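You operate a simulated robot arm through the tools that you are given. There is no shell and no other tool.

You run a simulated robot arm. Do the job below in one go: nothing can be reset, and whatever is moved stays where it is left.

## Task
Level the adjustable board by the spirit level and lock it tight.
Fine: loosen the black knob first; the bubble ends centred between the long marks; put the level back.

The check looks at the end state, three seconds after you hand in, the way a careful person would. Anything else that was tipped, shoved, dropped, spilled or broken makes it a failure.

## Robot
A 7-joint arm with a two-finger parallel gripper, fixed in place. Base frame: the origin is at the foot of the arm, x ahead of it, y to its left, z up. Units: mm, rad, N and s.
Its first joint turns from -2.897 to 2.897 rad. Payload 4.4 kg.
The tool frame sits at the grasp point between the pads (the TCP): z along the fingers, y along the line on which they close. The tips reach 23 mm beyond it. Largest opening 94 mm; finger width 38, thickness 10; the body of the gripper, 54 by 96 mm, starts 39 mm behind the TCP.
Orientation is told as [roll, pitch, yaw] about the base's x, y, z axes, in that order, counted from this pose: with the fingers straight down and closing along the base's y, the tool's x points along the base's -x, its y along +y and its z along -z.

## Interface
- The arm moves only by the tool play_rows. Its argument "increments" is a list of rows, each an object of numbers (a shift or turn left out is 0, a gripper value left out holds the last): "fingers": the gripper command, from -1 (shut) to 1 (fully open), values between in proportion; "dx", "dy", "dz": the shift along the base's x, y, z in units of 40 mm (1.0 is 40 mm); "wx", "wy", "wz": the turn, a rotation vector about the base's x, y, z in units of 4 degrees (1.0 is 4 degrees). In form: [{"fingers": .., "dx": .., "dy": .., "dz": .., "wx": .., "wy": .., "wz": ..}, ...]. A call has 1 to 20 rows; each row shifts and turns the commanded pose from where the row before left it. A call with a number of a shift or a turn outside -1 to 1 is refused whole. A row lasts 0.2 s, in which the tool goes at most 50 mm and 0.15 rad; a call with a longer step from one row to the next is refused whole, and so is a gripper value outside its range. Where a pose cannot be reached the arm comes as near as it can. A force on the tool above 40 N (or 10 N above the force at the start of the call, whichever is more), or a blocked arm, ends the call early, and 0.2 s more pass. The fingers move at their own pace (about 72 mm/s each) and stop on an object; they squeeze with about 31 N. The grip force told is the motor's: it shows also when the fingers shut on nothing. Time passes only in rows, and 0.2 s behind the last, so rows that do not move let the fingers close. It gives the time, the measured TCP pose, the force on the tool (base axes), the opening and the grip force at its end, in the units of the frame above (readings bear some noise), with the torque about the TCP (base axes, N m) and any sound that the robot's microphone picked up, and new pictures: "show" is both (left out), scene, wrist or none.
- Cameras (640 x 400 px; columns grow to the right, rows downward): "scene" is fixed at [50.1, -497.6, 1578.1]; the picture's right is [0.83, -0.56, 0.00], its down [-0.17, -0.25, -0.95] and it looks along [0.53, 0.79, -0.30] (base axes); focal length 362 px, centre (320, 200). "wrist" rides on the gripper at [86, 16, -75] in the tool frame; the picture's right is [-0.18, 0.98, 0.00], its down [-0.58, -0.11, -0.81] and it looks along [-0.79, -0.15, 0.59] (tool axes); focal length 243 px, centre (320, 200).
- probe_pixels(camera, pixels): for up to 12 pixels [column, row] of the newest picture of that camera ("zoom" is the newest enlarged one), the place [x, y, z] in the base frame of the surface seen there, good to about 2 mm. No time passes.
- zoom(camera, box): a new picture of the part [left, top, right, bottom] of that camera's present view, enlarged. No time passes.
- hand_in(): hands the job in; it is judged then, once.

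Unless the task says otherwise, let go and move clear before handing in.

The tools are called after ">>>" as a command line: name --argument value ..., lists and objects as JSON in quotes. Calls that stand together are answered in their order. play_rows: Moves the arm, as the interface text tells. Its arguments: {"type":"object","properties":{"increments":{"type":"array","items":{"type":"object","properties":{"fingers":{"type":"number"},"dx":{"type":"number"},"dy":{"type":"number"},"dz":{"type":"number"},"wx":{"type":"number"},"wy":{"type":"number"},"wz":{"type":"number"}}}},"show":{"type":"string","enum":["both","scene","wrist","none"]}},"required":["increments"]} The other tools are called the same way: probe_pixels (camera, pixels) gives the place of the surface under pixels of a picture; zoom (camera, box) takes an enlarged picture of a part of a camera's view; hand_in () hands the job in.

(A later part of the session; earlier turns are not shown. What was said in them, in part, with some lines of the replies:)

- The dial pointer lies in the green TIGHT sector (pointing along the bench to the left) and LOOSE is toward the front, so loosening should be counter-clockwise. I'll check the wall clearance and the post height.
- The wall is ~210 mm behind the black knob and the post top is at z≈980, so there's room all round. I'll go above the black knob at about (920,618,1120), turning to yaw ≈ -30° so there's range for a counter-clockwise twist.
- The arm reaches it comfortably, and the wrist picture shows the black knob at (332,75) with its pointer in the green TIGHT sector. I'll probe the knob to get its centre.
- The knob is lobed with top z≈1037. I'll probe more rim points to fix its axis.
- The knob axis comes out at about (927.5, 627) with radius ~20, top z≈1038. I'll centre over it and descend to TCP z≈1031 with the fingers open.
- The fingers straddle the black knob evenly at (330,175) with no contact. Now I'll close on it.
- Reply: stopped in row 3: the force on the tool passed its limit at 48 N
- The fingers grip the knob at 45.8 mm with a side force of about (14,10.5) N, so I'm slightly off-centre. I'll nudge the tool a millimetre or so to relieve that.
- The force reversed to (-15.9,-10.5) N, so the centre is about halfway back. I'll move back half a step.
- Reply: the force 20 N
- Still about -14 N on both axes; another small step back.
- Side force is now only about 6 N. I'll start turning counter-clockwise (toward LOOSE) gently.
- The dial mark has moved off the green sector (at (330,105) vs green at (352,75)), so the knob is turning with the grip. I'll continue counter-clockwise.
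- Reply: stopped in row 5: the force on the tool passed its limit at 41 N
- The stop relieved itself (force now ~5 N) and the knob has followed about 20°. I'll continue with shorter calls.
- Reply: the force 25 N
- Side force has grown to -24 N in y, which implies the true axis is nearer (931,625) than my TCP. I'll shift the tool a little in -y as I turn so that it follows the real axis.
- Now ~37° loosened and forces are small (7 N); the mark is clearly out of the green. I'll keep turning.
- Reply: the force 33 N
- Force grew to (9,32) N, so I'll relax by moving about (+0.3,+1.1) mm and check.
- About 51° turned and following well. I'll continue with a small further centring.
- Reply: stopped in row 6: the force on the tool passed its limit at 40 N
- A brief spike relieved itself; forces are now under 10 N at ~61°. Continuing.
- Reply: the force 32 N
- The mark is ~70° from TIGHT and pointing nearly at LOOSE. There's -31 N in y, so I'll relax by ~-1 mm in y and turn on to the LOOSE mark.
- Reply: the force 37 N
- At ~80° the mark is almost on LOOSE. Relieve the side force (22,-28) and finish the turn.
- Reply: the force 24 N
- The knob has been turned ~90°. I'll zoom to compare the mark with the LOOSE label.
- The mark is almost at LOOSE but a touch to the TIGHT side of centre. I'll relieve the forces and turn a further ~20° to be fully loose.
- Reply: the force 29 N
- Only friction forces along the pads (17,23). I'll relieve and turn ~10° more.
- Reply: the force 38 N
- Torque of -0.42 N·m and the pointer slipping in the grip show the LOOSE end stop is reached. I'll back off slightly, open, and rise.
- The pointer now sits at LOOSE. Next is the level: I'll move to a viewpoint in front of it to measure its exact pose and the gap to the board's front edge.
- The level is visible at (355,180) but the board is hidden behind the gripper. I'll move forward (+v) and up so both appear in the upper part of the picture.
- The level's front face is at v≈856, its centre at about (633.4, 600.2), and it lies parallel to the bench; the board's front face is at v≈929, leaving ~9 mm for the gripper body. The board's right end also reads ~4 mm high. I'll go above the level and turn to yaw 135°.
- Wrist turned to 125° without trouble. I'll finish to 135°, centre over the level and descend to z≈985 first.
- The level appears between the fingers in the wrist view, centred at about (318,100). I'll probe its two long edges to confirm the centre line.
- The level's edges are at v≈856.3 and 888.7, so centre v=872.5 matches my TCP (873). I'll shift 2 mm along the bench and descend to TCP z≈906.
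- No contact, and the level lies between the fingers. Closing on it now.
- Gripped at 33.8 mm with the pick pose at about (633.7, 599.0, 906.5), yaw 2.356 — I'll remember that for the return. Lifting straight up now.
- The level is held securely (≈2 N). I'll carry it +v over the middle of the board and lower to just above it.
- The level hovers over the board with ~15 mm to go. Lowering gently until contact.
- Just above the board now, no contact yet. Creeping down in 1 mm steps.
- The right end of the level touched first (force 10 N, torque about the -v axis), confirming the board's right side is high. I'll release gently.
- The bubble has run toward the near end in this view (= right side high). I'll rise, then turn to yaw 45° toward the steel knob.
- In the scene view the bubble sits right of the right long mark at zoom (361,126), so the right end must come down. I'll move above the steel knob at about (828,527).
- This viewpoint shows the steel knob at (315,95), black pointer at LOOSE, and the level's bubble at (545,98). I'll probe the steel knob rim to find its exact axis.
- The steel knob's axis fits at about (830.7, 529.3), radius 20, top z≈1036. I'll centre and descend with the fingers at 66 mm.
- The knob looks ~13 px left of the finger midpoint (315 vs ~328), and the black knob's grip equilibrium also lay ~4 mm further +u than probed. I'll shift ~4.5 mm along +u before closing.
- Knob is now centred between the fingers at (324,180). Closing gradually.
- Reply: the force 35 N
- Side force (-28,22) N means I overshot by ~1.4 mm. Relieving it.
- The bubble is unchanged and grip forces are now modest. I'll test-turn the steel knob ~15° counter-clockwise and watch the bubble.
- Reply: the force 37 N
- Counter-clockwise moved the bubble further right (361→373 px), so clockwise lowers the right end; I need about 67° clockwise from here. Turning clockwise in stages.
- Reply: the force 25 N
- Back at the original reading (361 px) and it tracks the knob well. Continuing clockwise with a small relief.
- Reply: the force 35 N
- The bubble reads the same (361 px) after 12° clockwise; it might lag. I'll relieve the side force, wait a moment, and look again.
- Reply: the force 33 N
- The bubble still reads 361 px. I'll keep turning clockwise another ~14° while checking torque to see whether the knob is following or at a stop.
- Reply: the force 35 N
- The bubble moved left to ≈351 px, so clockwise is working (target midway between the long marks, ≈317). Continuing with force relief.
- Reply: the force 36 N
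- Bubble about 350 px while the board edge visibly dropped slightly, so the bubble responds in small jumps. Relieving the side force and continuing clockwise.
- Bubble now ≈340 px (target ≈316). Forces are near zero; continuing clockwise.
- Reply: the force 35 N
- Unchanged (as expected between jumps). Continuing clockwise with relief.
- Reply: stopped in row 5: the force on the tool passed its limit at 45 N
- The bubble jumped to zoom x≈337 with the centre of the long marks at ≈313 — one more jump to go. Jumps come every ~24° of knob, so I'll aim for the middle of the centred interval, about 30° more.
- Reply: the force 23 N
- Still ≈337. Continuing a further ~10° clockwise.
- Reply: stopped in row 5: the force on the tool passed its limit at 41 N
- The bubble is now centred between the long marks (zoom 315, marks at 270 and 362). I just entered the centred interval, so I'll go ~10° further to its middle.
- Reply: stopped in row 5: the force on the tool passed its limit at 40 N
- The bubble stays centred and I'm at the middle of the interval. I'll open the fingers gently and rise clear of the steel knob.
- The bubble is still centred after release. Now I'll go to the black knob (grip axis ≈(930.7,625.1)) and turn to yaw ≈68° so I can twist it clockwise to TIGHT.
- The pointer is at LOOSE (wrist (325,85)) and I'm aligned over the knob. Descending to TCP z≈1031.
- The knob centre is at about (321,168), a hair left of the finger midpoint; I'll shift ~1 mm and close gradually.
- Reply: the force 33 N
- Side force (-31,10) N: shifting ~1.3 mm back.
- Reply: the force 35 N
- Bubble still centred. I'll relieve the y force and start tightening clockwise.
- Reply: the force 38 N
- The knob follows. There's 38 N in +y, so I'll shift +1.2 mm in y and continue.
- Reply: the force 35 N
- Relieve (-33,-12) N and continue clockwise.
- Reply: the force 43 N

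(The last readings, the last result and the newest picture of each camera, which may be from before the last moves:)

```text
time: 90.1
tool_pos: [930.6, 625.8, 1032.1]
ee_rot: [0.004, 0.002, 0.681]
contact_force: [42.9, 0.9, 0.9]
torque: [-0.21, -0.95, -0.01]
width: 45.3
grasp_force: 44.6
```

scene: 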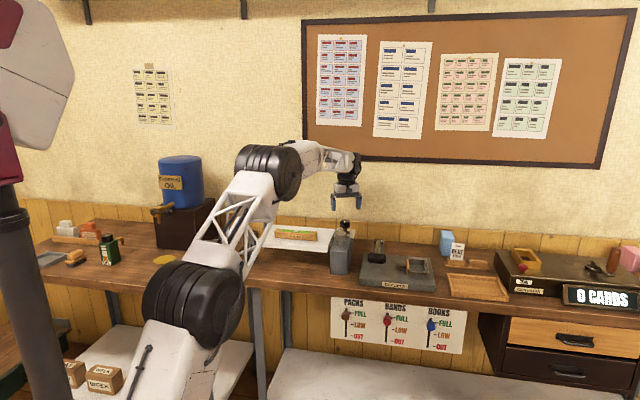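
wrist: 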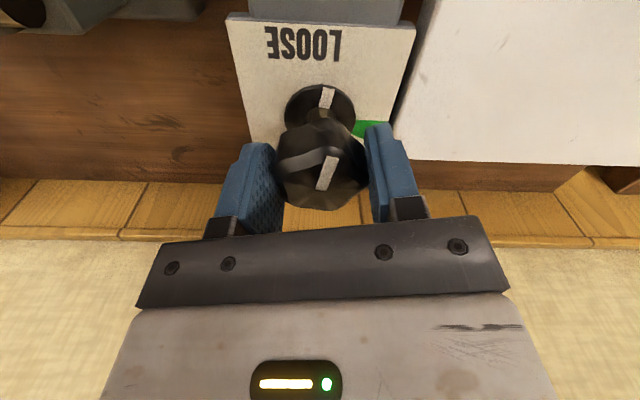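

Relieve 43 N in x by moving +1.3 mm, then continue.

>>> play_rows --increments '[{"dx": 0.032}, {"wz": -0.6}, {"wz": -0.6}, {"wz": -0.6}, {"wz": -0.6}, {}]' --show "wrist"

>>> zoom --camera "scene" --box '[278, 224, 314, 246]'

```text
time: 91.5
tool_pos: [931.0, 626.1, 1030.9]
ee_rot: [0.003, 0.003, 0.514]
contact_force: [-18.4, -35.4, 0.9]
torque: [-0.99, 0.4, -0.04]
width: 45.5
grasp_force: 44.3
```

wrist: 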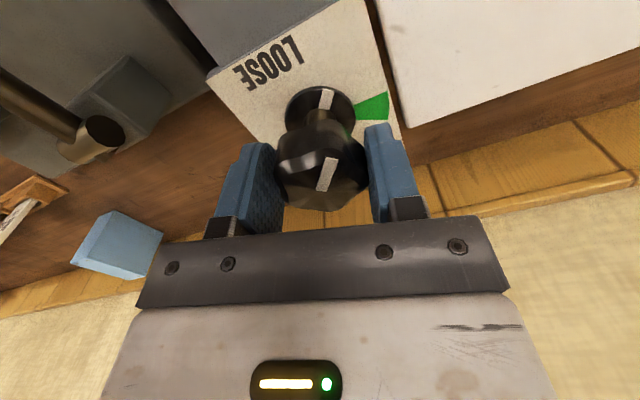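

```text
16.00 times, centred on (296, 235) of scene
```

zoom: 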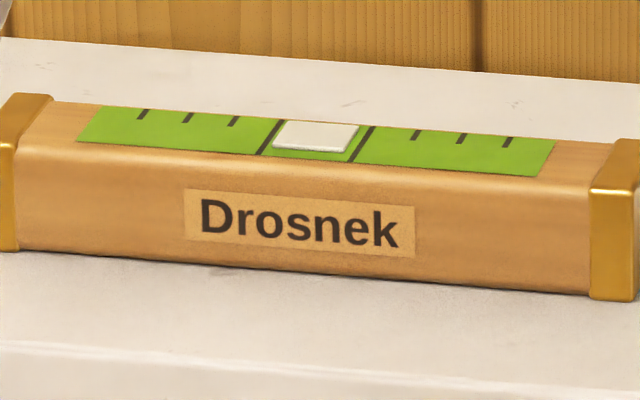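

The pointer is ~38° on its way to the green, and the bubble stays centred. Relieve (-18,-35) N and continue.

>>> play_rows --increments '[{"dx": -0.012, "dy": -0.028}, {"wz": -0.6}, {"wz": -0.6}, {"wz": -0.6}, {"wz": -0.6}, {}]' --show "none"

```text
time: 92.9
tool_pos: [929.8, 625.9, 1031.6]
ee_rot: [0.003, 0.001, 0.346]
contact_force: [25.0, 6.6, -4.9]
torque: [-0.22, -0.79, 0.02]
width: 45.7
grasp_force: 45.0
```

Forces are moderate (25 N in x). Relieving and continuing clockwise.

>>> play_rows --increments '[{"dx": 0.02, "dy": 0.004}, {"wz": -0.6}, {"wz": -0.6}, {"wz": -0.6}, {"wz": -0.6}, {}]' --show "none"

>>> play_rows --increments '[{"wz": -0.5}, {"wz": -0.5}, {}]' --show "wrist"

```text
time: 94.3
tool_pos: [928.9, 626.6, 1032.5]
ee_rot: [0.002, 0.003, 0.177]
contact_force: [-14.4, -10.5, -8.3]
torque: [-0.72, 1.11, 0.04]
width: 45.2
grasp_force: 45.2
```

```text
time: 95.1
tool_pos: [930.6, 625.5, 1031.6]
ee_rot: [0.003, 0.004, 0.11]
contact_force: [-33.5, -16.0, -11.6]
torque: [-0.76, 0.32, 0.05]
width: 45.5
grasp_force: 45.2
```

wrist: 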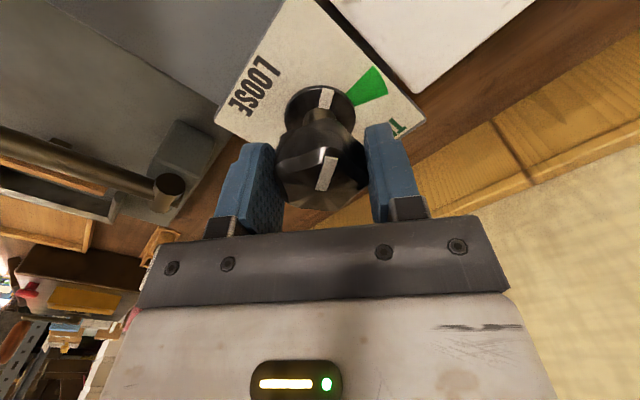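

Mark is ~62° round, ~35° short of the green centre. Relieving and continuing.

>>> play_rows --increments '[{"dx": -0.026, "dy": -0.012, "dz": -0.01}, {"wz": -0.6}, {"wz": -0.6}, {"wz": -0.6}, {"wz": -0.6}, {}]' --show "none"

```text
time: 96.5
tool_pos: [931.1, 625.2, 1031.4]
ee_rot: [0.006, 0.002, -0.058]
contact_force: [30.9, 30.8, -9.2]
torque: [-0.39, -0.67, -0.05]
width: 45.5
grasp_force: 44.6
```

>>> play_rows --increments '[{"dx": 0.024, "dy": 0.024, "dz": -0.008}, {"wz": -0.6}, {"wz": -0.6}, {"wz": -0.6}, {}]' --show "wrist"

>>> zoom --camera "wrist" --box '[220, 10, 440, 220]'

>>> zoom --camera "scene" --box '[278, 224, 314, 246]'

```text
time: 97.7
tool_pos: [931.3, 626.3, 1032.4]
ee_rot: [0.004, 0.003, -0.186]
contact_force: [-38.1, -23.9, 9.3]
torque: [-0.86, 0.74, -0.06]
width: 45.8
grasp_force: 45.2
```

wrist: 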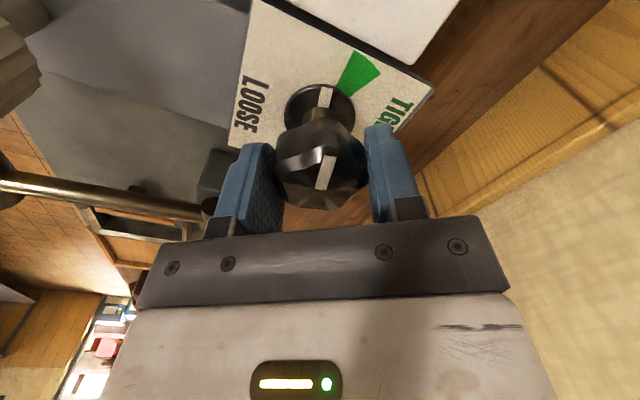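

```text
1.90 times, centred on (330, 115) of wrist
```

zoom: 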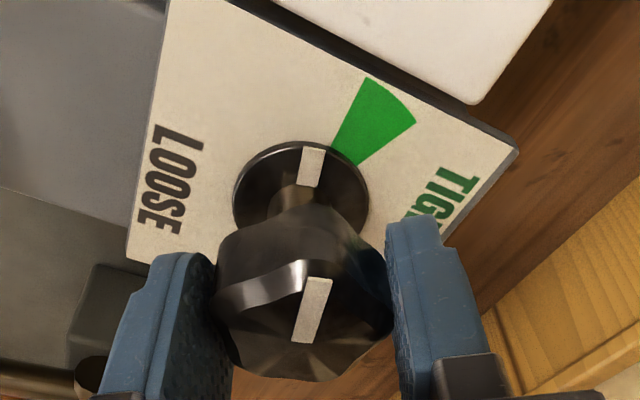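

```text
16.00 times, centred on (296, 235) of scene
```

zoom: 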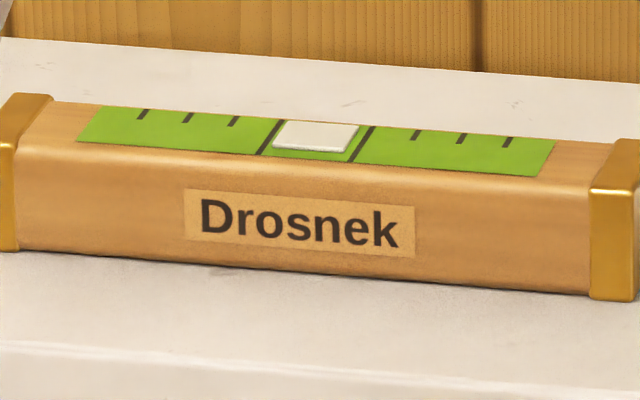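

The mark is ~25° short of the green sector's centre. Continuing.

>>> play_rows --increments '[{"dx": -0.03, "dy": -0.02, "dz": 0.006}, {"wz": -0.6}, {"wz": -0.6}, {"wz": -0.6}, {"wz": -0.6}, {}]' --show "none"

```text
time: 99.1
tool_pos: [930.7, 625.4, 1031.8]
ee_rot: [0.005, 0.001, -0.353]
contact_force: [34.2, 19.4, 1.5]
torque: [-0.36, -0.66, -0.05]
width: 45.6
grasp_force: 45.3
```

>>> play_rows --increments '[{"dx": 0.024, "dy": 0.012}, {"wz": -0.6}, {"wz": -0.6}, {"wz": -0.6}, {"wz": -0.6}, {}]' --show "wrist"

>>> zoom --camera "wrist" --box '[220, 10, 440, 220]'

```text
time: 100.5
tool_pos: [931.2, 624.2, 1030.7]
ee_rot: [0.004, 0.003, -0.519]
contact_force: [-3.0, -24.0, 17.1]
torque: [-0.43, 1.3, 0.0]
width: 45.4
grasp_force: 44.9
```

wrist: 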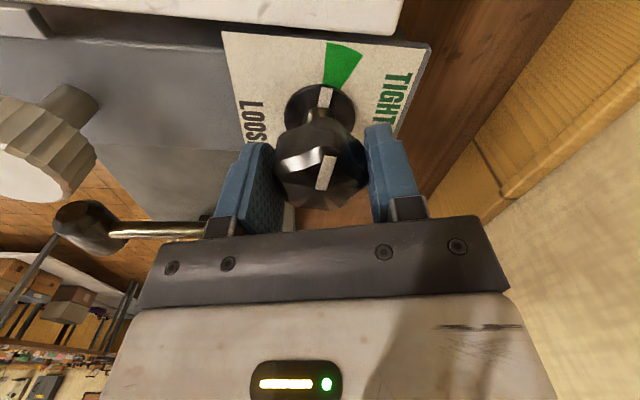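

```text
1.90 times, centred on (330, 115) of wrist
```

zoom: 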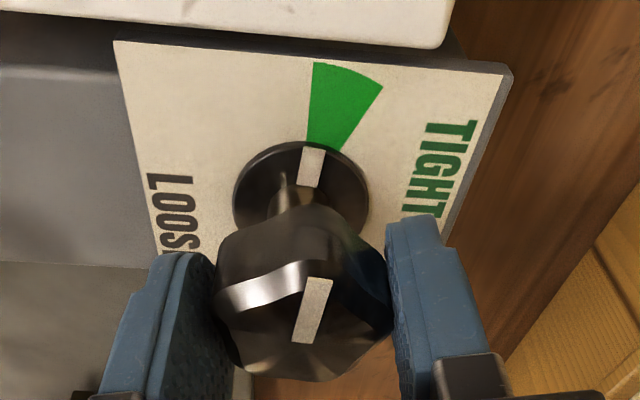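

The mark is now in the green sector, slightly to its near side. I'll continue until it resists, so it's properly tight.

>>> play_rows --increments '[{"dx": -0.008, "dy": -0.018, "dz": 0.012}, {"wz": -0.6}, {"wz": -0.6}, {}]' --show "none"

```text
time: 101.5
tool_pos: [929.5, 625.2, 1032.0]
ee_rot: [0.005, 0.0, -0.604]
contact_force: [31.4, -0.5, 6.1]
torque: [-0.7, -0.46, 0.0]
width: 45.6
grasp_force: 44.6
```

>>> play_rows --increments '[{"dx": 0.022}, {"wz": -0.6}, {"wz": -0.6}, {"wz": -0.4}, {}]' --show "wrist"

>>> zoom --camera "wrist" --box '[220, 10, 440, 220]'

>>> zoom --camera "scene" --box '[278, 224, 314, 246]'

```text
time: 102.3
tool_pos: [932.0, 623.7, 1031.6]
ee_rot: [0.002, 0.004, -0.673]
contact_force: [-12.6, -11.0, 5.5]
torque: [-0.65, 0.87, 0.03]
width: 45.5
grasp_force: 45.1
stopped in row 3: the force on the tool passed its limit at 44 N (the readings are from after the stop); the commanded pose is now the measured one
```

wrist: 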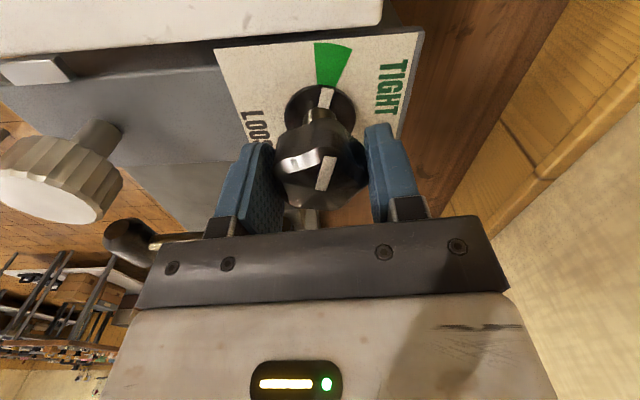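

```text
1.90 times, centred on (330, 115) of wrist
```

zoom: 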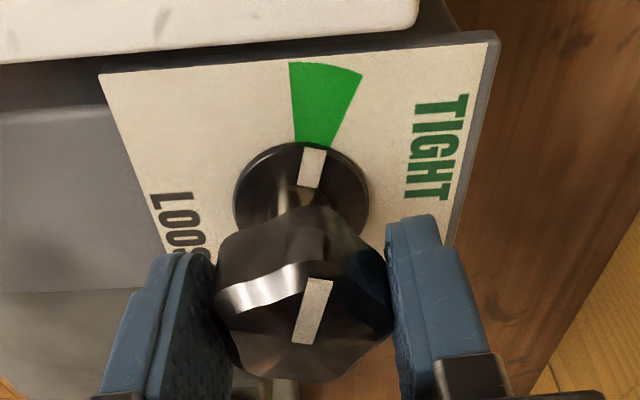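

```text
16.00 times, centred on (296, 235) of scene
```

zoom: 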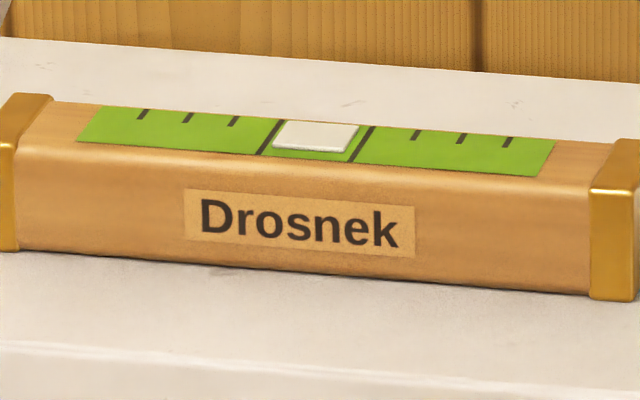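

The mark is in the middle of the green and the bubble remains centred. I'll try a few degrees more to feel for the tight stop.

>>> play_rows --increments '[{"wz": -0.5}, {"wz": -0.5}, {}]' --show "wrist"

>>> zoom --camera "wrist" --box '[220, 10, 440, 220]'

```text
time: 103.1
tool_pos: [930.6, 625.6, 1031.4]
ee_rot: [0.002, 0.003, -0.745]
contact_force: [-8.3, -19.4, 10.8]
torque: [-0.76, 0.57, -0.03]
width: 45.5
grasp_force: 45.1
```

wrist: 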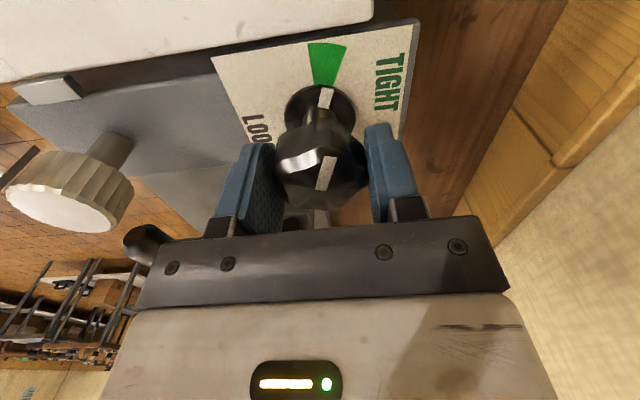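

```text
1.90 times, centred on (330, 115) of wrist
```

zoom: 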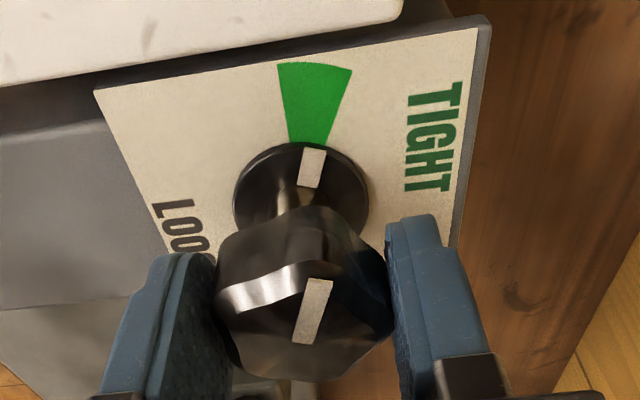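

The mark is still in the green (toward its TIGHT-label side), with no stop torque yet. I'll try another ~5° to see if there's a stop.

>>> play_rows --increments '[{"dx": -0.006, "dy": -0.012, "dz": 0.008, "wz": -0.4}, {"wz": -0.5}, {"wz": -0.4}, {}]' --show "wrist"

>>> zoom --camera "wrist" --box '[220, 10, 440, 220]'

```text
time: 104.1
tool_pos: [930.7, 625.0, 1031.5]
ee_rot: [0.004, 0.003, -0.835]
contact_force: [14.8, -3.6, 6.8]
torque: [-0.18, -0.28, -0.01]
width: 45.5
grasp_force: 44.8
```

wrist: 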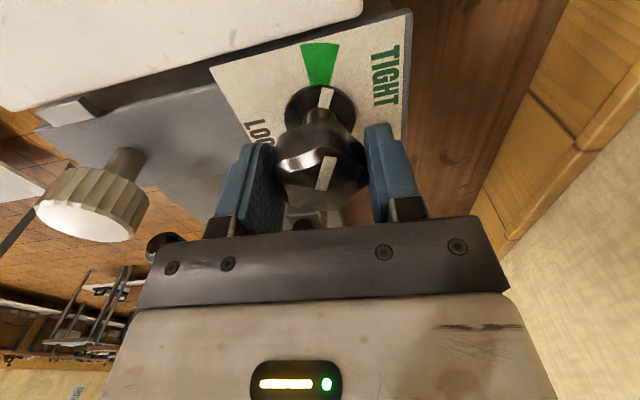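

```text
1.90 times, centred on (330, 115) of wrist
```

zoom: 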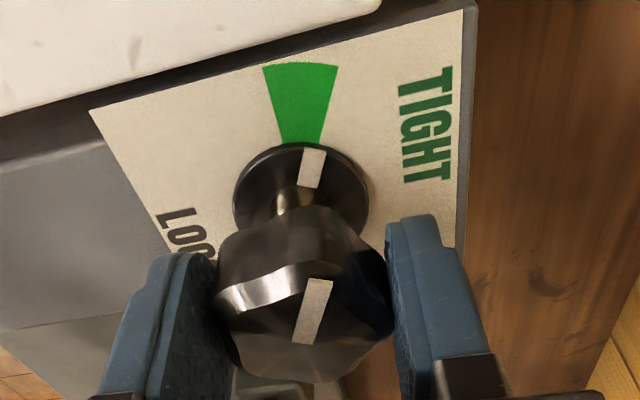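

The mark reached the far edge of the green with no stop, so I'll bring it back ~7° to sit in the middle of the green sector.

>>> play_rows --increments '[{"dx": 0.008, "wz": 0.45}, {"wz": 0.5}, {"wz": 0.5}, {"wz": 0.3}, {}]' --show "wrist"

>>> zoom --camera "wrist" --box '[220, 10, 440, 220]'

>>> zoom --camera "scene" --box '[278, 224, 314, 246]'

```text
time: 105.3
tool_pos: [929.9, 625.6, 1031.2]
ee_rot: [0.003, 0.003, -0.712]
contact_force: [-0.1, -5.4, 14.8]
torque: [-0.17, 0.72, 0.02]
width: 45.4
grasp_force: 44.8
```

wrist: 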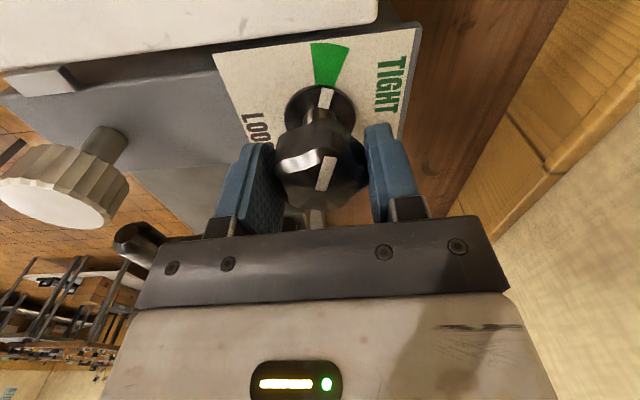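

```text
1.90 times, centred on (330, 115) of wrist
```

zoom: 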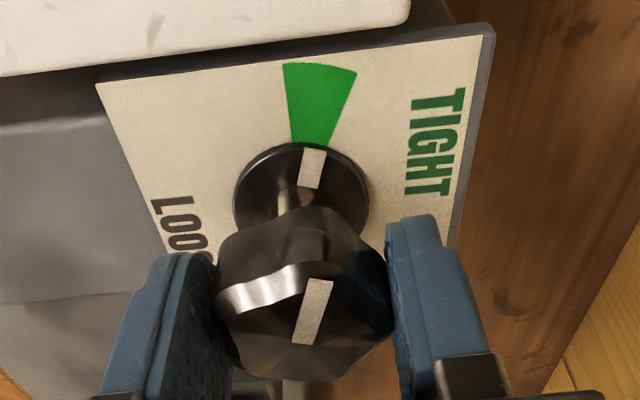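

```text
16.00 times, centred on (296, 235) of scene
```

zoom: 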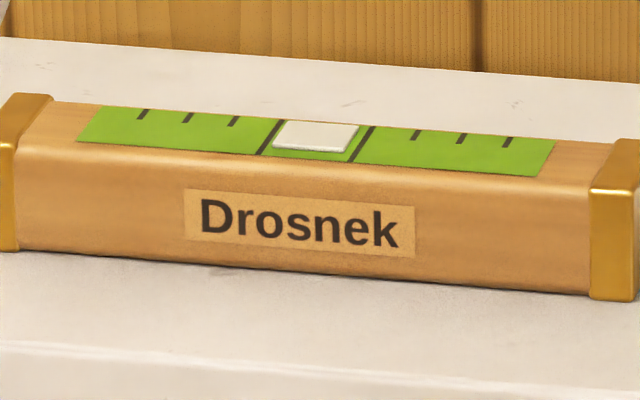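

The mark lies in the green and the bubble is centred. Releasing the black knob and rising.

>>> play_rows --increments '[{"fingers": 0.1}, {"fingers": 0.5}, {"fingers": 1}, {}, {"dz": 0.4}, {"dz": 0.7}, {"dz": 0.8}, {}]'

>>> zoom --camera "wrist" --box '[220, 0, 440, 180]'

>>> zoom --camera "scene" --box '[278, 224, 314, 246]'

```text
time: 107.1
tool_pos: [930.4, 625.4, 1109.8]
ee_rot: [0.002, 0.004, -0.712]
contact_force: [0.1, -0.4, -0.3]
torque: [0.03, 0.0, 0.02]
width: 93.9
grasp_force: 0.0
```

scene: 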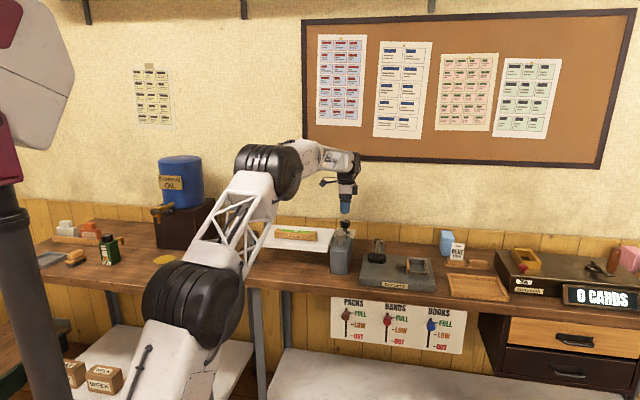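
wrist: 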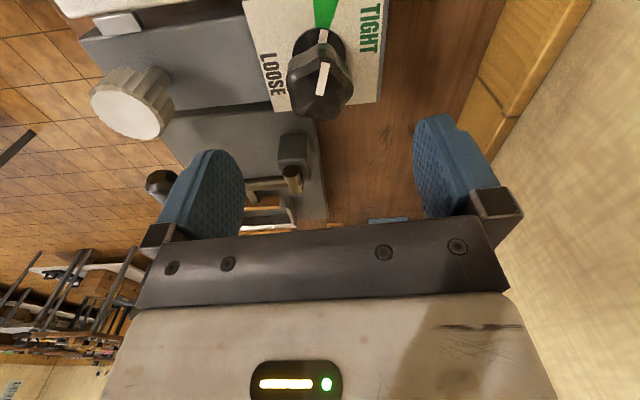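

```text
2.22 times, centred on (330, 90) of wrist
```

zoom: 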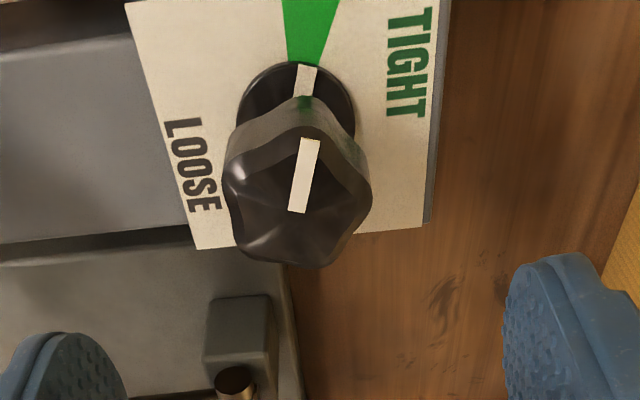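

```text
16.00 times, centred on (296, 235) of scene
```

zoom: 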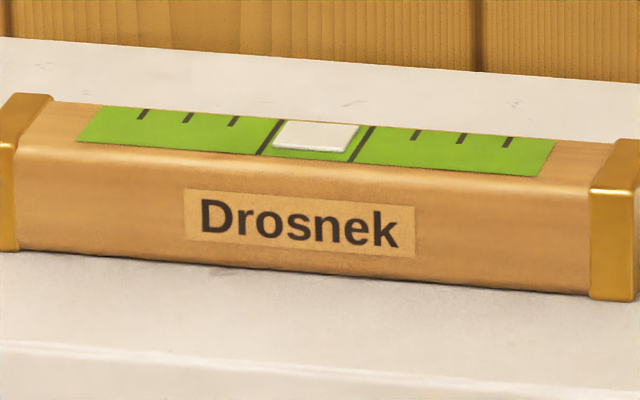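

The mark sits within the green sector and the bubble reads centred with the arm off. Now I'll fetch the level: moving above it at about (724.5,688.3) with yaw -45°, which also closes across its width.

>>> play_rows --increments '[{"dx": -0.858, "dy": 0.262, "wz": -0.175, "fingers": 0.3}, {"dx": -0.858, "dy": 0.262, "wz": -0.175}, {"dx": -0.858, "dy": 0.262, "wz": -0.175}, {"dx": -0.858, "dy": 0.262, "wz": -0.175}, {"dx": -0.858, "dy": 0.262, "wz": -0.175}, {"dx": -0.858, "dy": 0.262, "wz": -0.175}, {}]'

```text
time: 108.7
tool_pos: [723.0, 687.3, 1108.8]
ee_rot: [0.003, 0.003, -0.784]
contact_force: [-0.2, 0.7, 0.6]
torque: [0.02, -0.03, -0.01]
width: 61.2
grasp_force: 0.0
```

scene: 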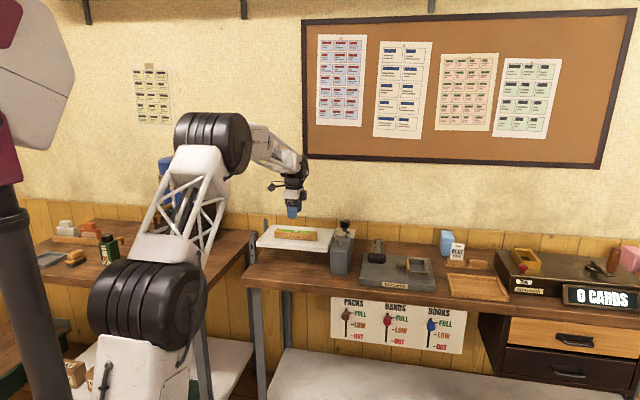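
wrist: 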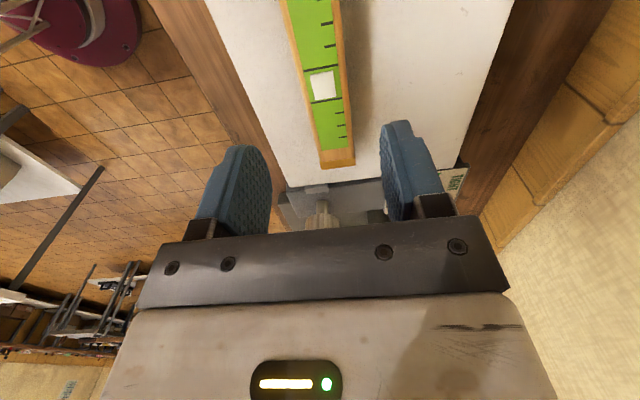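

The level is in view between the fingers, bubble centred at (322,85). I'll probe the level edges and the board for pose.

>>> probe_pixels --camera "wrist" --pixels '[[316, 145], [352, 140], [303, 100], [344, 95], [322, 85], [337, 163], [290, 20], [335, 15], [260, 80], [400, 80], [300, 170], [450, 110]]'

>>> zoom --camera "wrist" --box '[240, 0, 400, 180]'

```text
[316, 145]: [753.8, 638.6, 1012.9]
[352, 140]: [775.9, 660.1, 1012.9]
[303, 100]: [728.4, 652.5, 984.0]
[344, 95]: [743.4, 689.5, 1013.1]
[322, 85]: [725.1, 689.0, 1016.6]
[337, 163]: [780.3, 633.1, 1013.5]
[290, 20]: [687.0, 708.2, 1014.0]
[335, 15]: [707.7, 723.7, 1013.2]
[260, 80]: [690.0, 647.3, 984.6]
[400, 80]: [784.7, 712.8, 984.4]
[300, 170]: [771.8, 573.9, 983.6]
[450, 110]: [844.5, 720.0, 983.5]
```

```text
2.22 times, centred on (320, 90) of wrist
```

zoom: 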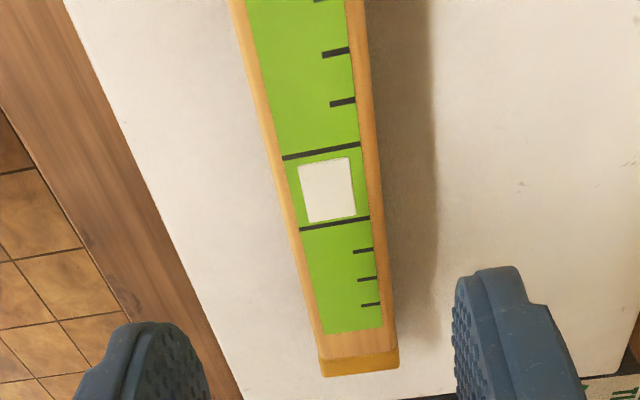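

The board now probes dead level (z 983.5–984.6 everywhere) and the level's centre is at v≈1000, u≈25.5. I'll centre (+2 mm in x and y) and descend to grip it at TCP z≈1012.

>>> play_rows --increments '[{"dx": 0.05, "dy": 0.05, "dz": -0.3}, {"dz": -0.6}, {"dz": -0.6}, {"dz": -0.5}, {"dz": -0.3}, {"dz": -0.1}, {}]'

```text
time: 110.3
tool_pos: [726.3, 689.4, 1012.4]
ee_rot: [0.002, 0.004, -0.785]
contact_force: [0.0, -0.1, -0.5]
torque: [-0.02, 0.01, 0.0]
width: 61.0
grasp_force: 0.1
```

scene: 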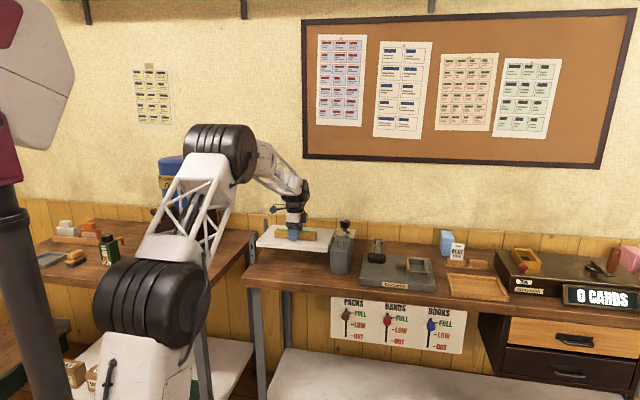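
wrist: 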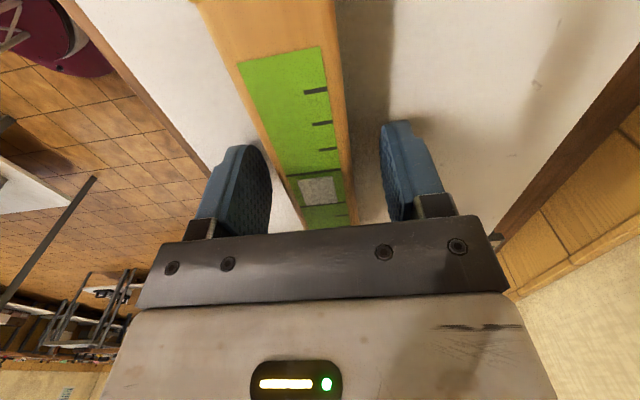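

The level's vial sits ~3 px left of where it appeared when centred in the grip, so I'll shift ~1.5 mm toward -v and close gently.

>>> play_rows --increments '[{"dx": -0.026, "dy": -0.026}, {"fingers": 0.0}, {"fingers": -0.15}, {"fingers": -0.25}, {"fingers": -0.35}, {"fingers": -1}, {"fingers": -1}]' --show "wrist"

>>> zoom --camera "scene" --box '[256, 215, 336, 265]'

```text
time: 111.9
tool_pos: [725.6, 689.5, 1011.7]
ee_rot: [0.002, 0.002, -0.786]
contact_force: [0.4, 1.1, 0.4]
torque: [0.04, -0.05, 0.01]
width: 33.9
grasp_force: 30.9
```

wrist: 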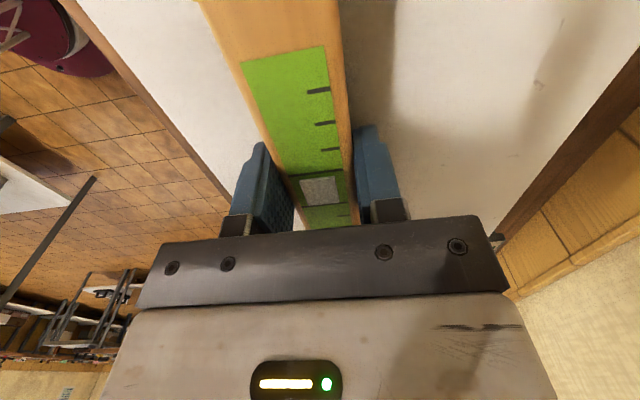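

```text
8.00 times, centred on (296, 240) of scene
```

zoom: 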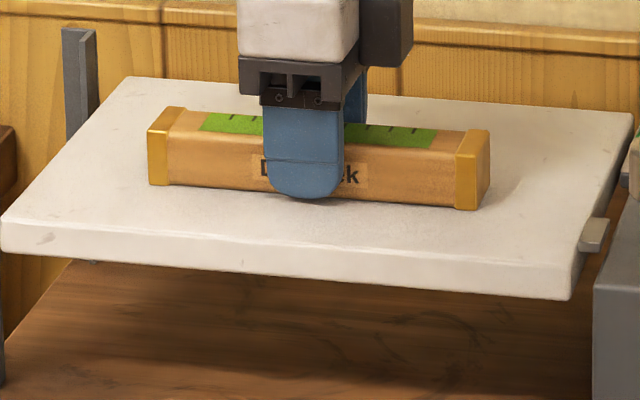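

Gripped cleanly at 33.9 mm without shifting. Lifting straight up and carrying it back -v by 127.5 mm to its original place.

>>> play_rows --increments '[{"dz": 0.1}, {"dz": 0.3}, {"dz": 0.5}, {"dz": 0.4}, {}, {"dx": -0.456, "dy": -0.447}, {"dx": -0.456, "dy": -0.447}, {"dx": -0.456, "dy": -0.447}, {"dx": -0.456, "dy": -0.447}, {"dx": -0.456, "dy": -0.447}, {}]'

```text
time: 114.3
tool_pos: [635.4, 599.6, 1065.2]
ee_rot: [0.001, 0.002, -0.788]
contact_force: [0.6, -0.6, -1.0]
torque: [0.0, -0.02, 0.01]
width: 33.8
grasp_force: 30.9
```

scene: 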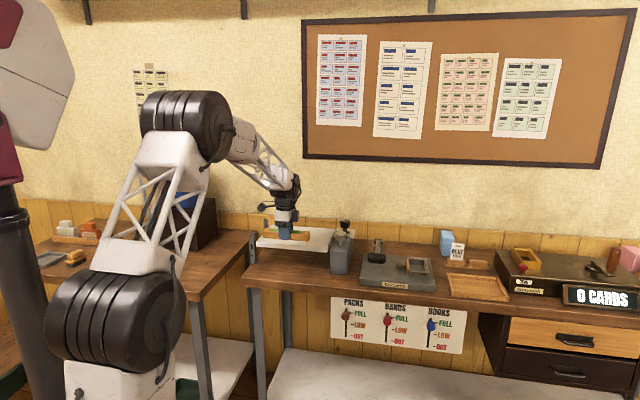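
wrist: 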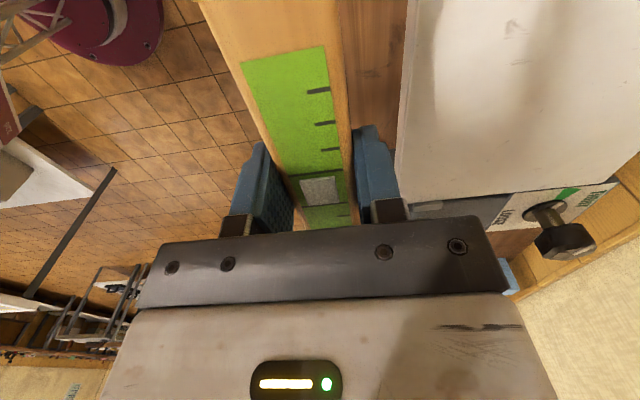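

TCP is at v≈873, right over the original spot, clear of the board (front face v=929). Lowering to just above the bench.

>>> play_rows --increments '[{"dx": -0.016, "dy": -0.01, "dz": -0.4}, {"dz": -0.6}, {"dz": -0.6}, {"dz": -0.6}, {"dz": -0.6}, {"dz": -0.6}, {"dz": -0.3}, {"dz": -0.1}, {}]'

```text
time: 116.3
tool_pos: [634.7, 598.7, 912.5]
ee_rot: [0.002, 0.002, -0.785]
contact_force: [0.8, 0.4, -2.1]
torque: [-0.01, -0.04, 0.0]
width: 33.8
grasp_force: 31.2
```

scene: 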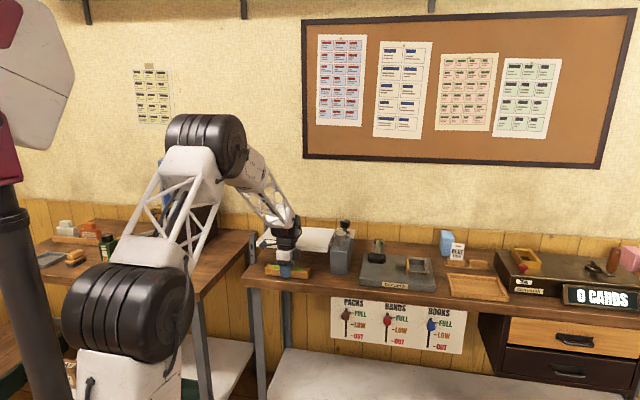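
wrist: 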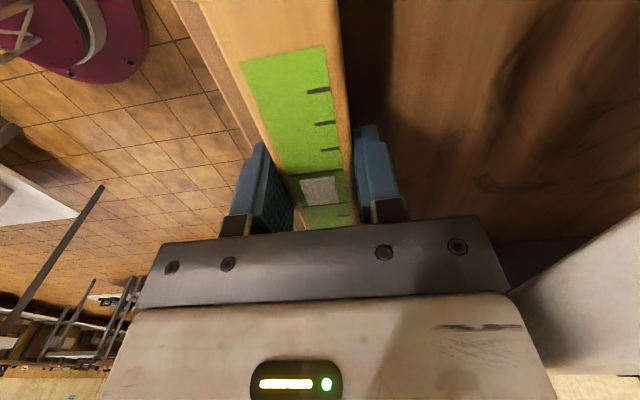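

I'll compare with the original picture of the level (same crop) before setting it down.

>>> zoom --camera "scene" --box '[256, 256, 320, 296]'

```text
10.00 times, centred on (288, 276) of scene
```

zoom: 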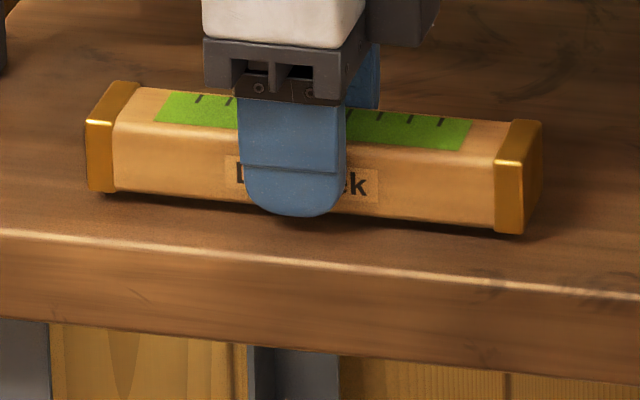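

The held level lines up with its original outline (just ~9 px higher because it's not down yet). Lowering in 1 mm steps to contact.

>>> play_rows --increments '[{"dz": -0.03}, {"dz": -0.03}, {"dz": -0.02}, {"dz": -0.015}, {}]' --show "none"

```text
time: 117.5
tool_pos: [635.2, 598.1, 908.3]
ee_rot: [0.002, 0.003, -0.786]
contact_force: [-0.2, 0.6, -1.1]
torque: [-0.01, -0.01, 0.02]
width: 33.6
grasp_force: 31.1
```

>>> play_rows --increments '[{"dz": -0.015}, {"dz": -0.015}, {}]' --show "none"

```text
time: 118.3
tool_pos: [635.6, 598.0, 907.2]
ee_rot: [0.001, 0.003, -0.785]
contact_force: [-1.6, -0.3, 4.1]
torque: [-0.03, 0.16, 0.01]
width: 33.6
grasp_force: 31.1
```

The level has touched the bench (force +4 N). Opening the fingers gently.

>>> play_rows --increments '[{"fingers": -0.2}, {"fingers": 0.0}, {"fingers": 0.15}, {}]' --show "wrist"

>>> zoom --camera "scene" --box '[256, 256, 320, 296]'

```text
time: 119.3
tool_pos: [634.6, 598.8, 907.4]
ee_rot: [0.001, 0.003, -0.786]
contact_force: [0.1, -0.1, 0.3]
torque: [-0.01, 0.01, 0.01]
width: 54.2
grasp_force: 0.1
```

wrist: 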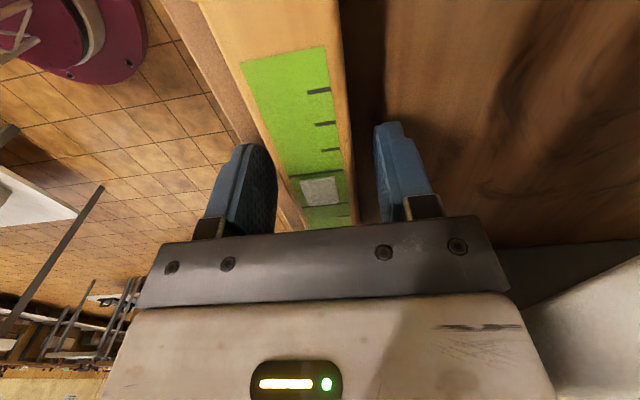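

```text
10.00 times, centred on (288, 276) of scene
```

zoom: 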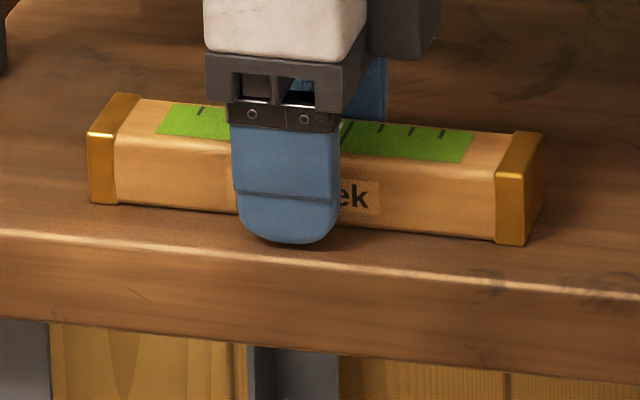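

The level is back within a millimetre or so of its original outline. Rising straight up and clear.

>>> play_rows --increments '[{"dz": 0.3}, {"dz": 0.6}, {"dz": 0.8}, {"dz": 0.9}, {"dz": 0.9}, {"dz": 0.9}, {"dz": 0.9}, {"dz": 0.9}, {"dx": -0.3, "dy": -0.4, "dz": 0.4, "wz": 0.9}, {"dx": -0.3, "dy": -0.4, "dz": 0.4, "wz": 0.9}, {"dx": -0.2, "dy": -0.4, "dz": 0.3, "wz": 0.9}, {"dx": 0, "dy": -0.4, "wz": 0.9}, {"dx": 0, "dy": -0.4, "wz": 0.9}, {"wz": 1}, {"wz": 1}, {"wz": 1}, {"wz": 1}, {"wz": 1}, {"wz": 1}, {"wz": 1}]'

```text
time: 123.5
tool_pos: [603.0, 518.2, 1199.1]
ee_rot: [0.001, 0.003, 0.018]
contact_force: [-0.1, -0.8, 0.5]
torque: [-0.02, 0.02, 0.01]
width: 53.8
grasp_force: 0.1
```

scene: 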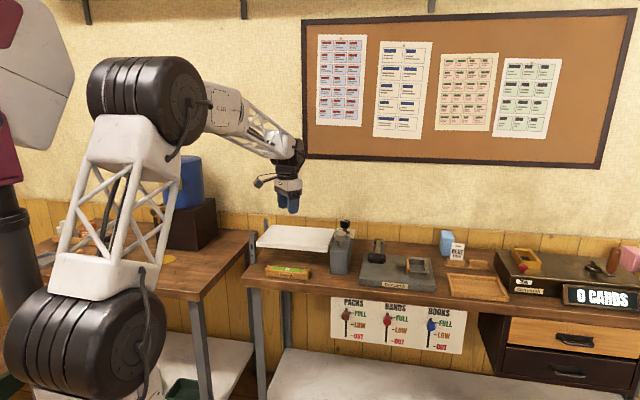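
wrist: 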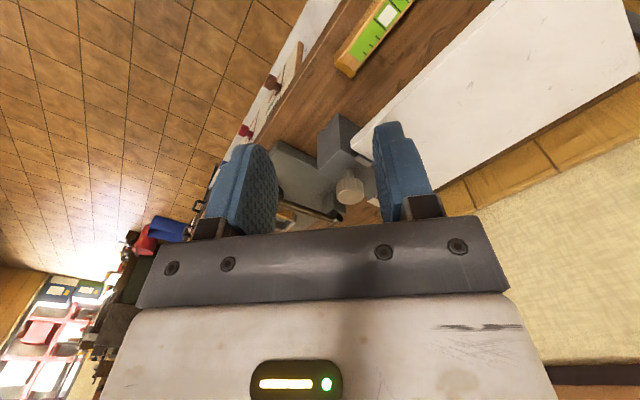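

The level is back on the bench and everything else looks undisturbed. I'll move to the earlier inspection viewpoint (800,539,1227, yaw 45°) to compare the dial with its original picture.

>>> play_rows --increments '[{"dx": 0.448, "dy": 0.048, "dz": 0.064, "wz": 0.995, "fingers": 0.5}, {"dx": 0.448, "dy": 0.048, "dz": 0.064, "wz": 0.995}, {"dx": 0.448, "dy": 0.048, "dz": 0.064, "wz": 0.995}, {"dx": 0.448, "dy": 0.048, "dz": 0.064, "wz": 0.995}, {"dx": 0.448, "dy": 0.048, "dz": 0.064, "wz": 0.995}, {"dx": 0.448, "dy": 0.048, "dz": 0.064, "wz": 0.995}, {"dx": 0.448, "dy": 0.048, "dz": 0.064, "wz": 0.995}, {"dx": 0.448, "dy": 0.048, "dz": 0.064, "wz": 0.995}, {"dx": 0.448, "dy": 0.048, "dz": 0.064, "wz": 0.995}, {"dx": 0.448, "dy": 0.048, "dz": 0.064, "wz": 0.995}, {"dx": 0.448, "dy": 0.048, "dz": 0.064, "wz": 0.995}, {}]'

>>> zoom --camera "wrist" --box '[270, 85, 370, 165]'

>>> zoom --camera "scene" --box '[256, 256, 320, 296]'

>>> zoom --camera "scene" --box '[322, 212, 370, 242]'

```text
time: 126.1
tool_pos: [801.6, 538.4, 1226.5]
ee_rot: [0.0, 0.003, 0.781]
contact_force: [0.1, 0.3, 0.0]
torque: [0.02, 0.01, 0.04]
width: 70.2
grasp_force: 0.2
```

scene: 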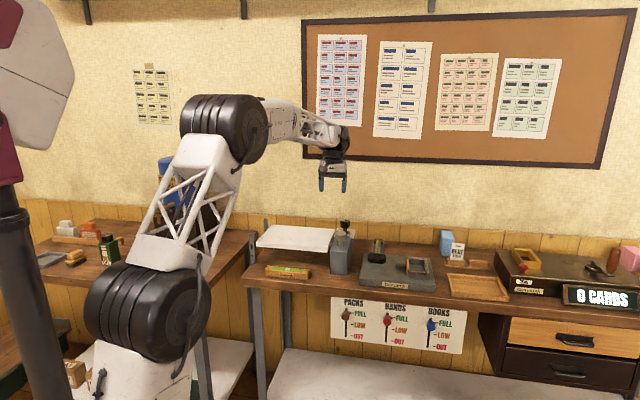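
wrist: 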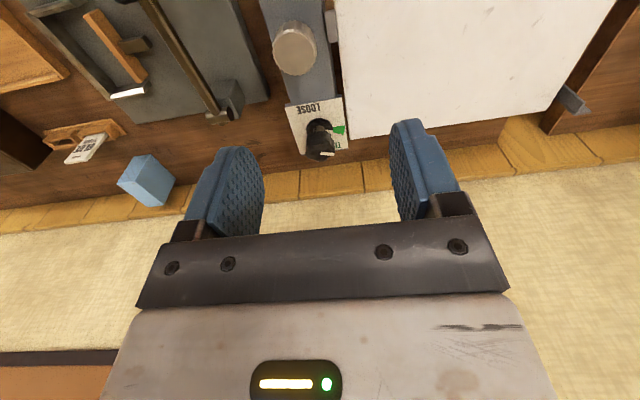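

```text
5.00 times, centred on (320, 125) of wrist
```

zoom: 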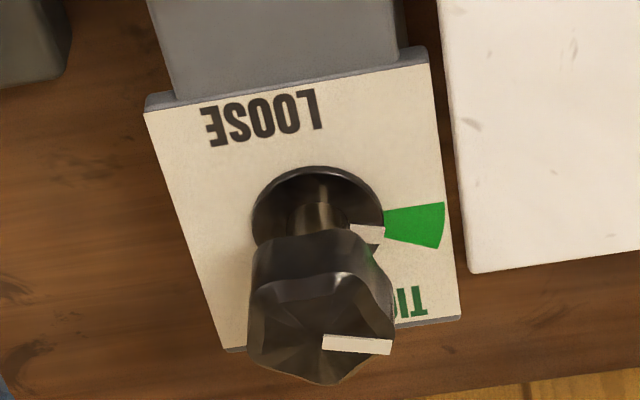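

```text
10.00 times, centred on (288, 276) of scene
```

zoom: 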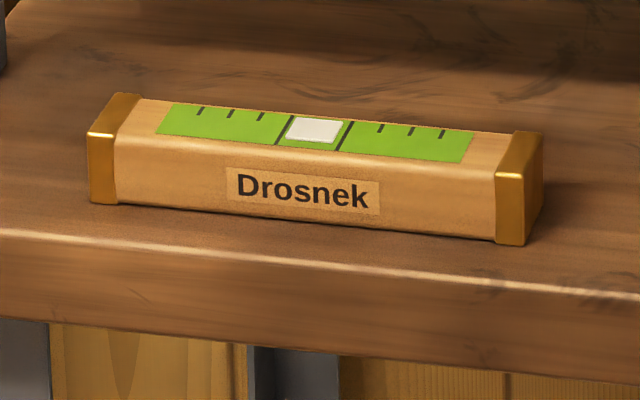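

```text
13.33 times, centred on (346, 227) of scene
```

zoom: 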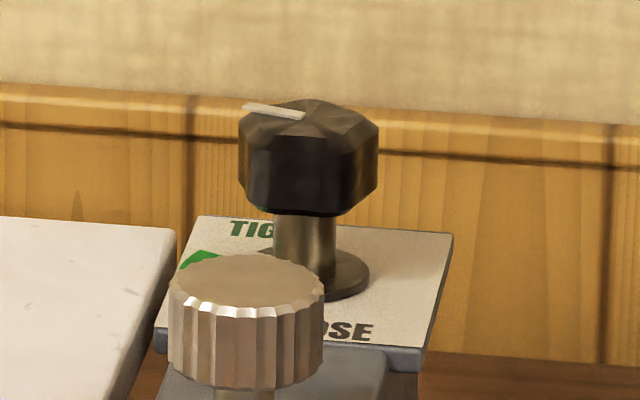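

The dial mark rests inside the green TIGHT sector, and the level sits where it started with its bubble centred. A last check of the board height at several points before retracting.

>>> probe_pixels --camera "wrist" --pixels '[[350, 20], [355, 125], [400, 60], [470, 60], [530, 60], [580, 20], [540, 100], [360, 70]]'

>>> zoom --camera "scene" --box '[230, 200, 390, 300]'

>>> zoom --camera "scene" --box '[340, 210, 640, 400]'

```text
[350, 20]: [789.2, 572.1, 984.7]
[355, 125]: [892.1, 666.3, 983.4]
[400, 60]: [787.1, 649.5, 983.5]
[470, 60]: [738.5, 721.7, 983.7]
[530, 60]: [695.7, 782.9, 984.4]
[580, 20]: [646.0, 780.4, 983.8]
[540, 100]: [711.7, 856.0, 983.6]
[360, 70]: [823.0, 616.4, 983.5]
```

```text
4.00 times, centred on (310, 250) of scene
```

zoom: 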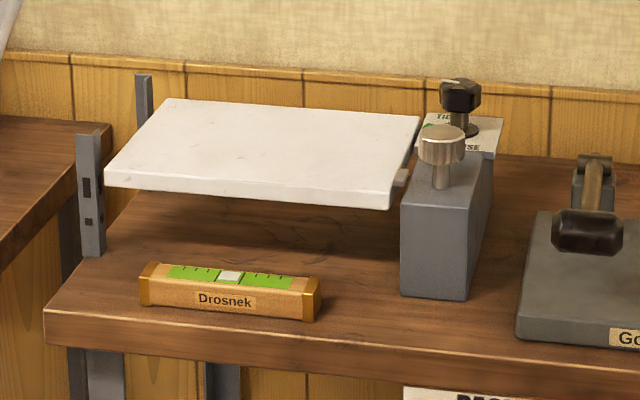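

```text
2.11 times, centred on (490, 305) of scene
```

zoom: 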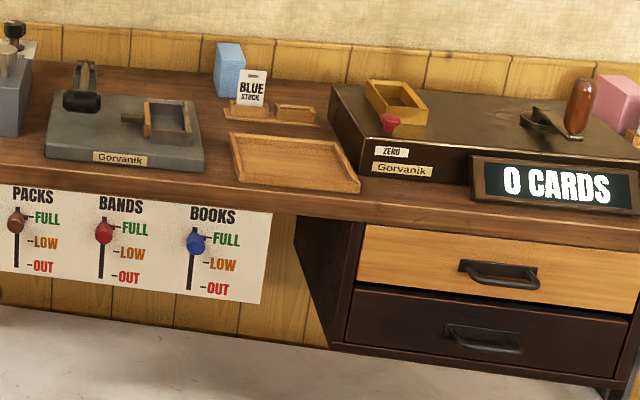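

The board reads 983.4–984.7 mm everywhere (level), the dial is in the green, the level is back in place, and the rest of the bench is untouched. I'll retract the arm well clear.

>>> play_rows --increments '[{"dx": -0.5, "dy": -0.2, "dz": 0.5}, {"dx": -0.7, "dy": -0.3, "dz": 0.5}, {"dx": -0.8, "dy": -0.3, "dz": 0.4}, {"dx": -0.8, "dy": -0.3, "dz": 0.3}, {"dx": -0.8, "dy": -0.3, "dz": 0.2}, {"dx": -0.8, "dy": -0.3}, {}, {}]'

>>> zoom --camera "scene" --box '[230, 200, 390, 300]'

```text
time: 127.9
tool_pos: [622.5, 472.8, 1302.4]
ee_rot: [0.002, 0.003, 0.779]
contact_force: [-0.1, 0.9, 1.5]
torque: [0.01, -0.02, -0.04]
width: 70.5
grasp_force: 0.1
```

scene: 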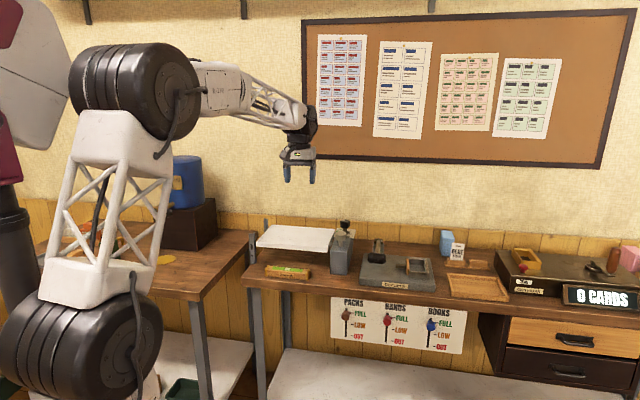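
wrist: 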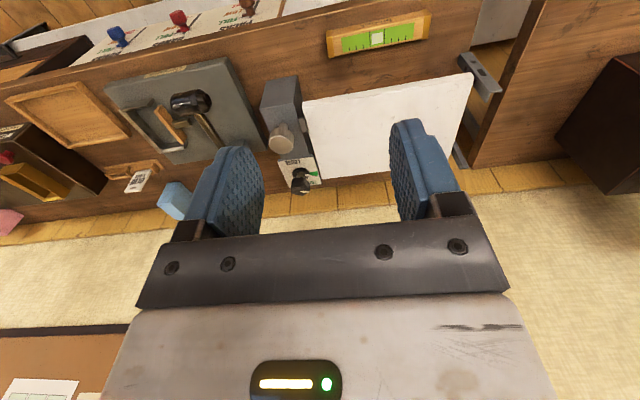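

```text
4.00 times, centred on (310, 250) of scene
```

zoom: 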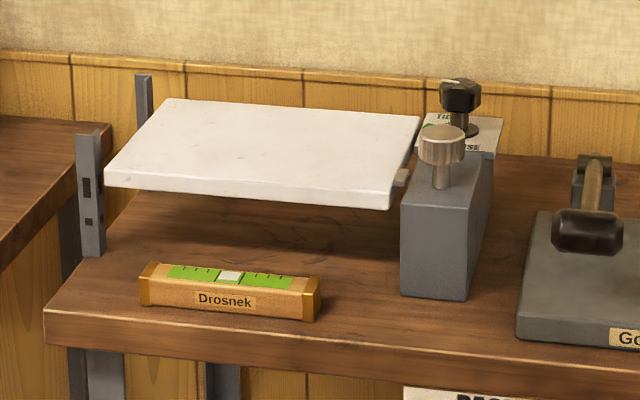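

The arm is clear at (622,473,1302). The board is level with the knob in the green TIGHT sector, and the spirit level is back at its original spot on the bench (zoom (230,290)). Handing in.

>>> hand_in

```text
The job is handed in.
```

The board is level and locked, and the spirit level is back on the bench within about 1–2 mm of where it started. I handed the job in; no result has come back yet.

- **Levelling:** I loosened the black knob to its LOOSE stop first. With the level on the board, I turned the steel knob clockwise until the bubble sat centred between the long marks. Without the level, the board top reads 983.4–984.7 mm at every point I checked, which is within the probe's 2 mm accuracy.
- **Locking:** The bubble stayed centred while I tightened the black knob. Its pointer now sits inside the green TIGHT sector, a little further in than at the start. I didn't find a hard stop on the tight side, so I set it by the green sector. When I let go, the pointer and bubble didn't move.
- **Surroundings:** Nothing else on the bench looks moved in the final pictures, and the arm was well clear when I handed in.
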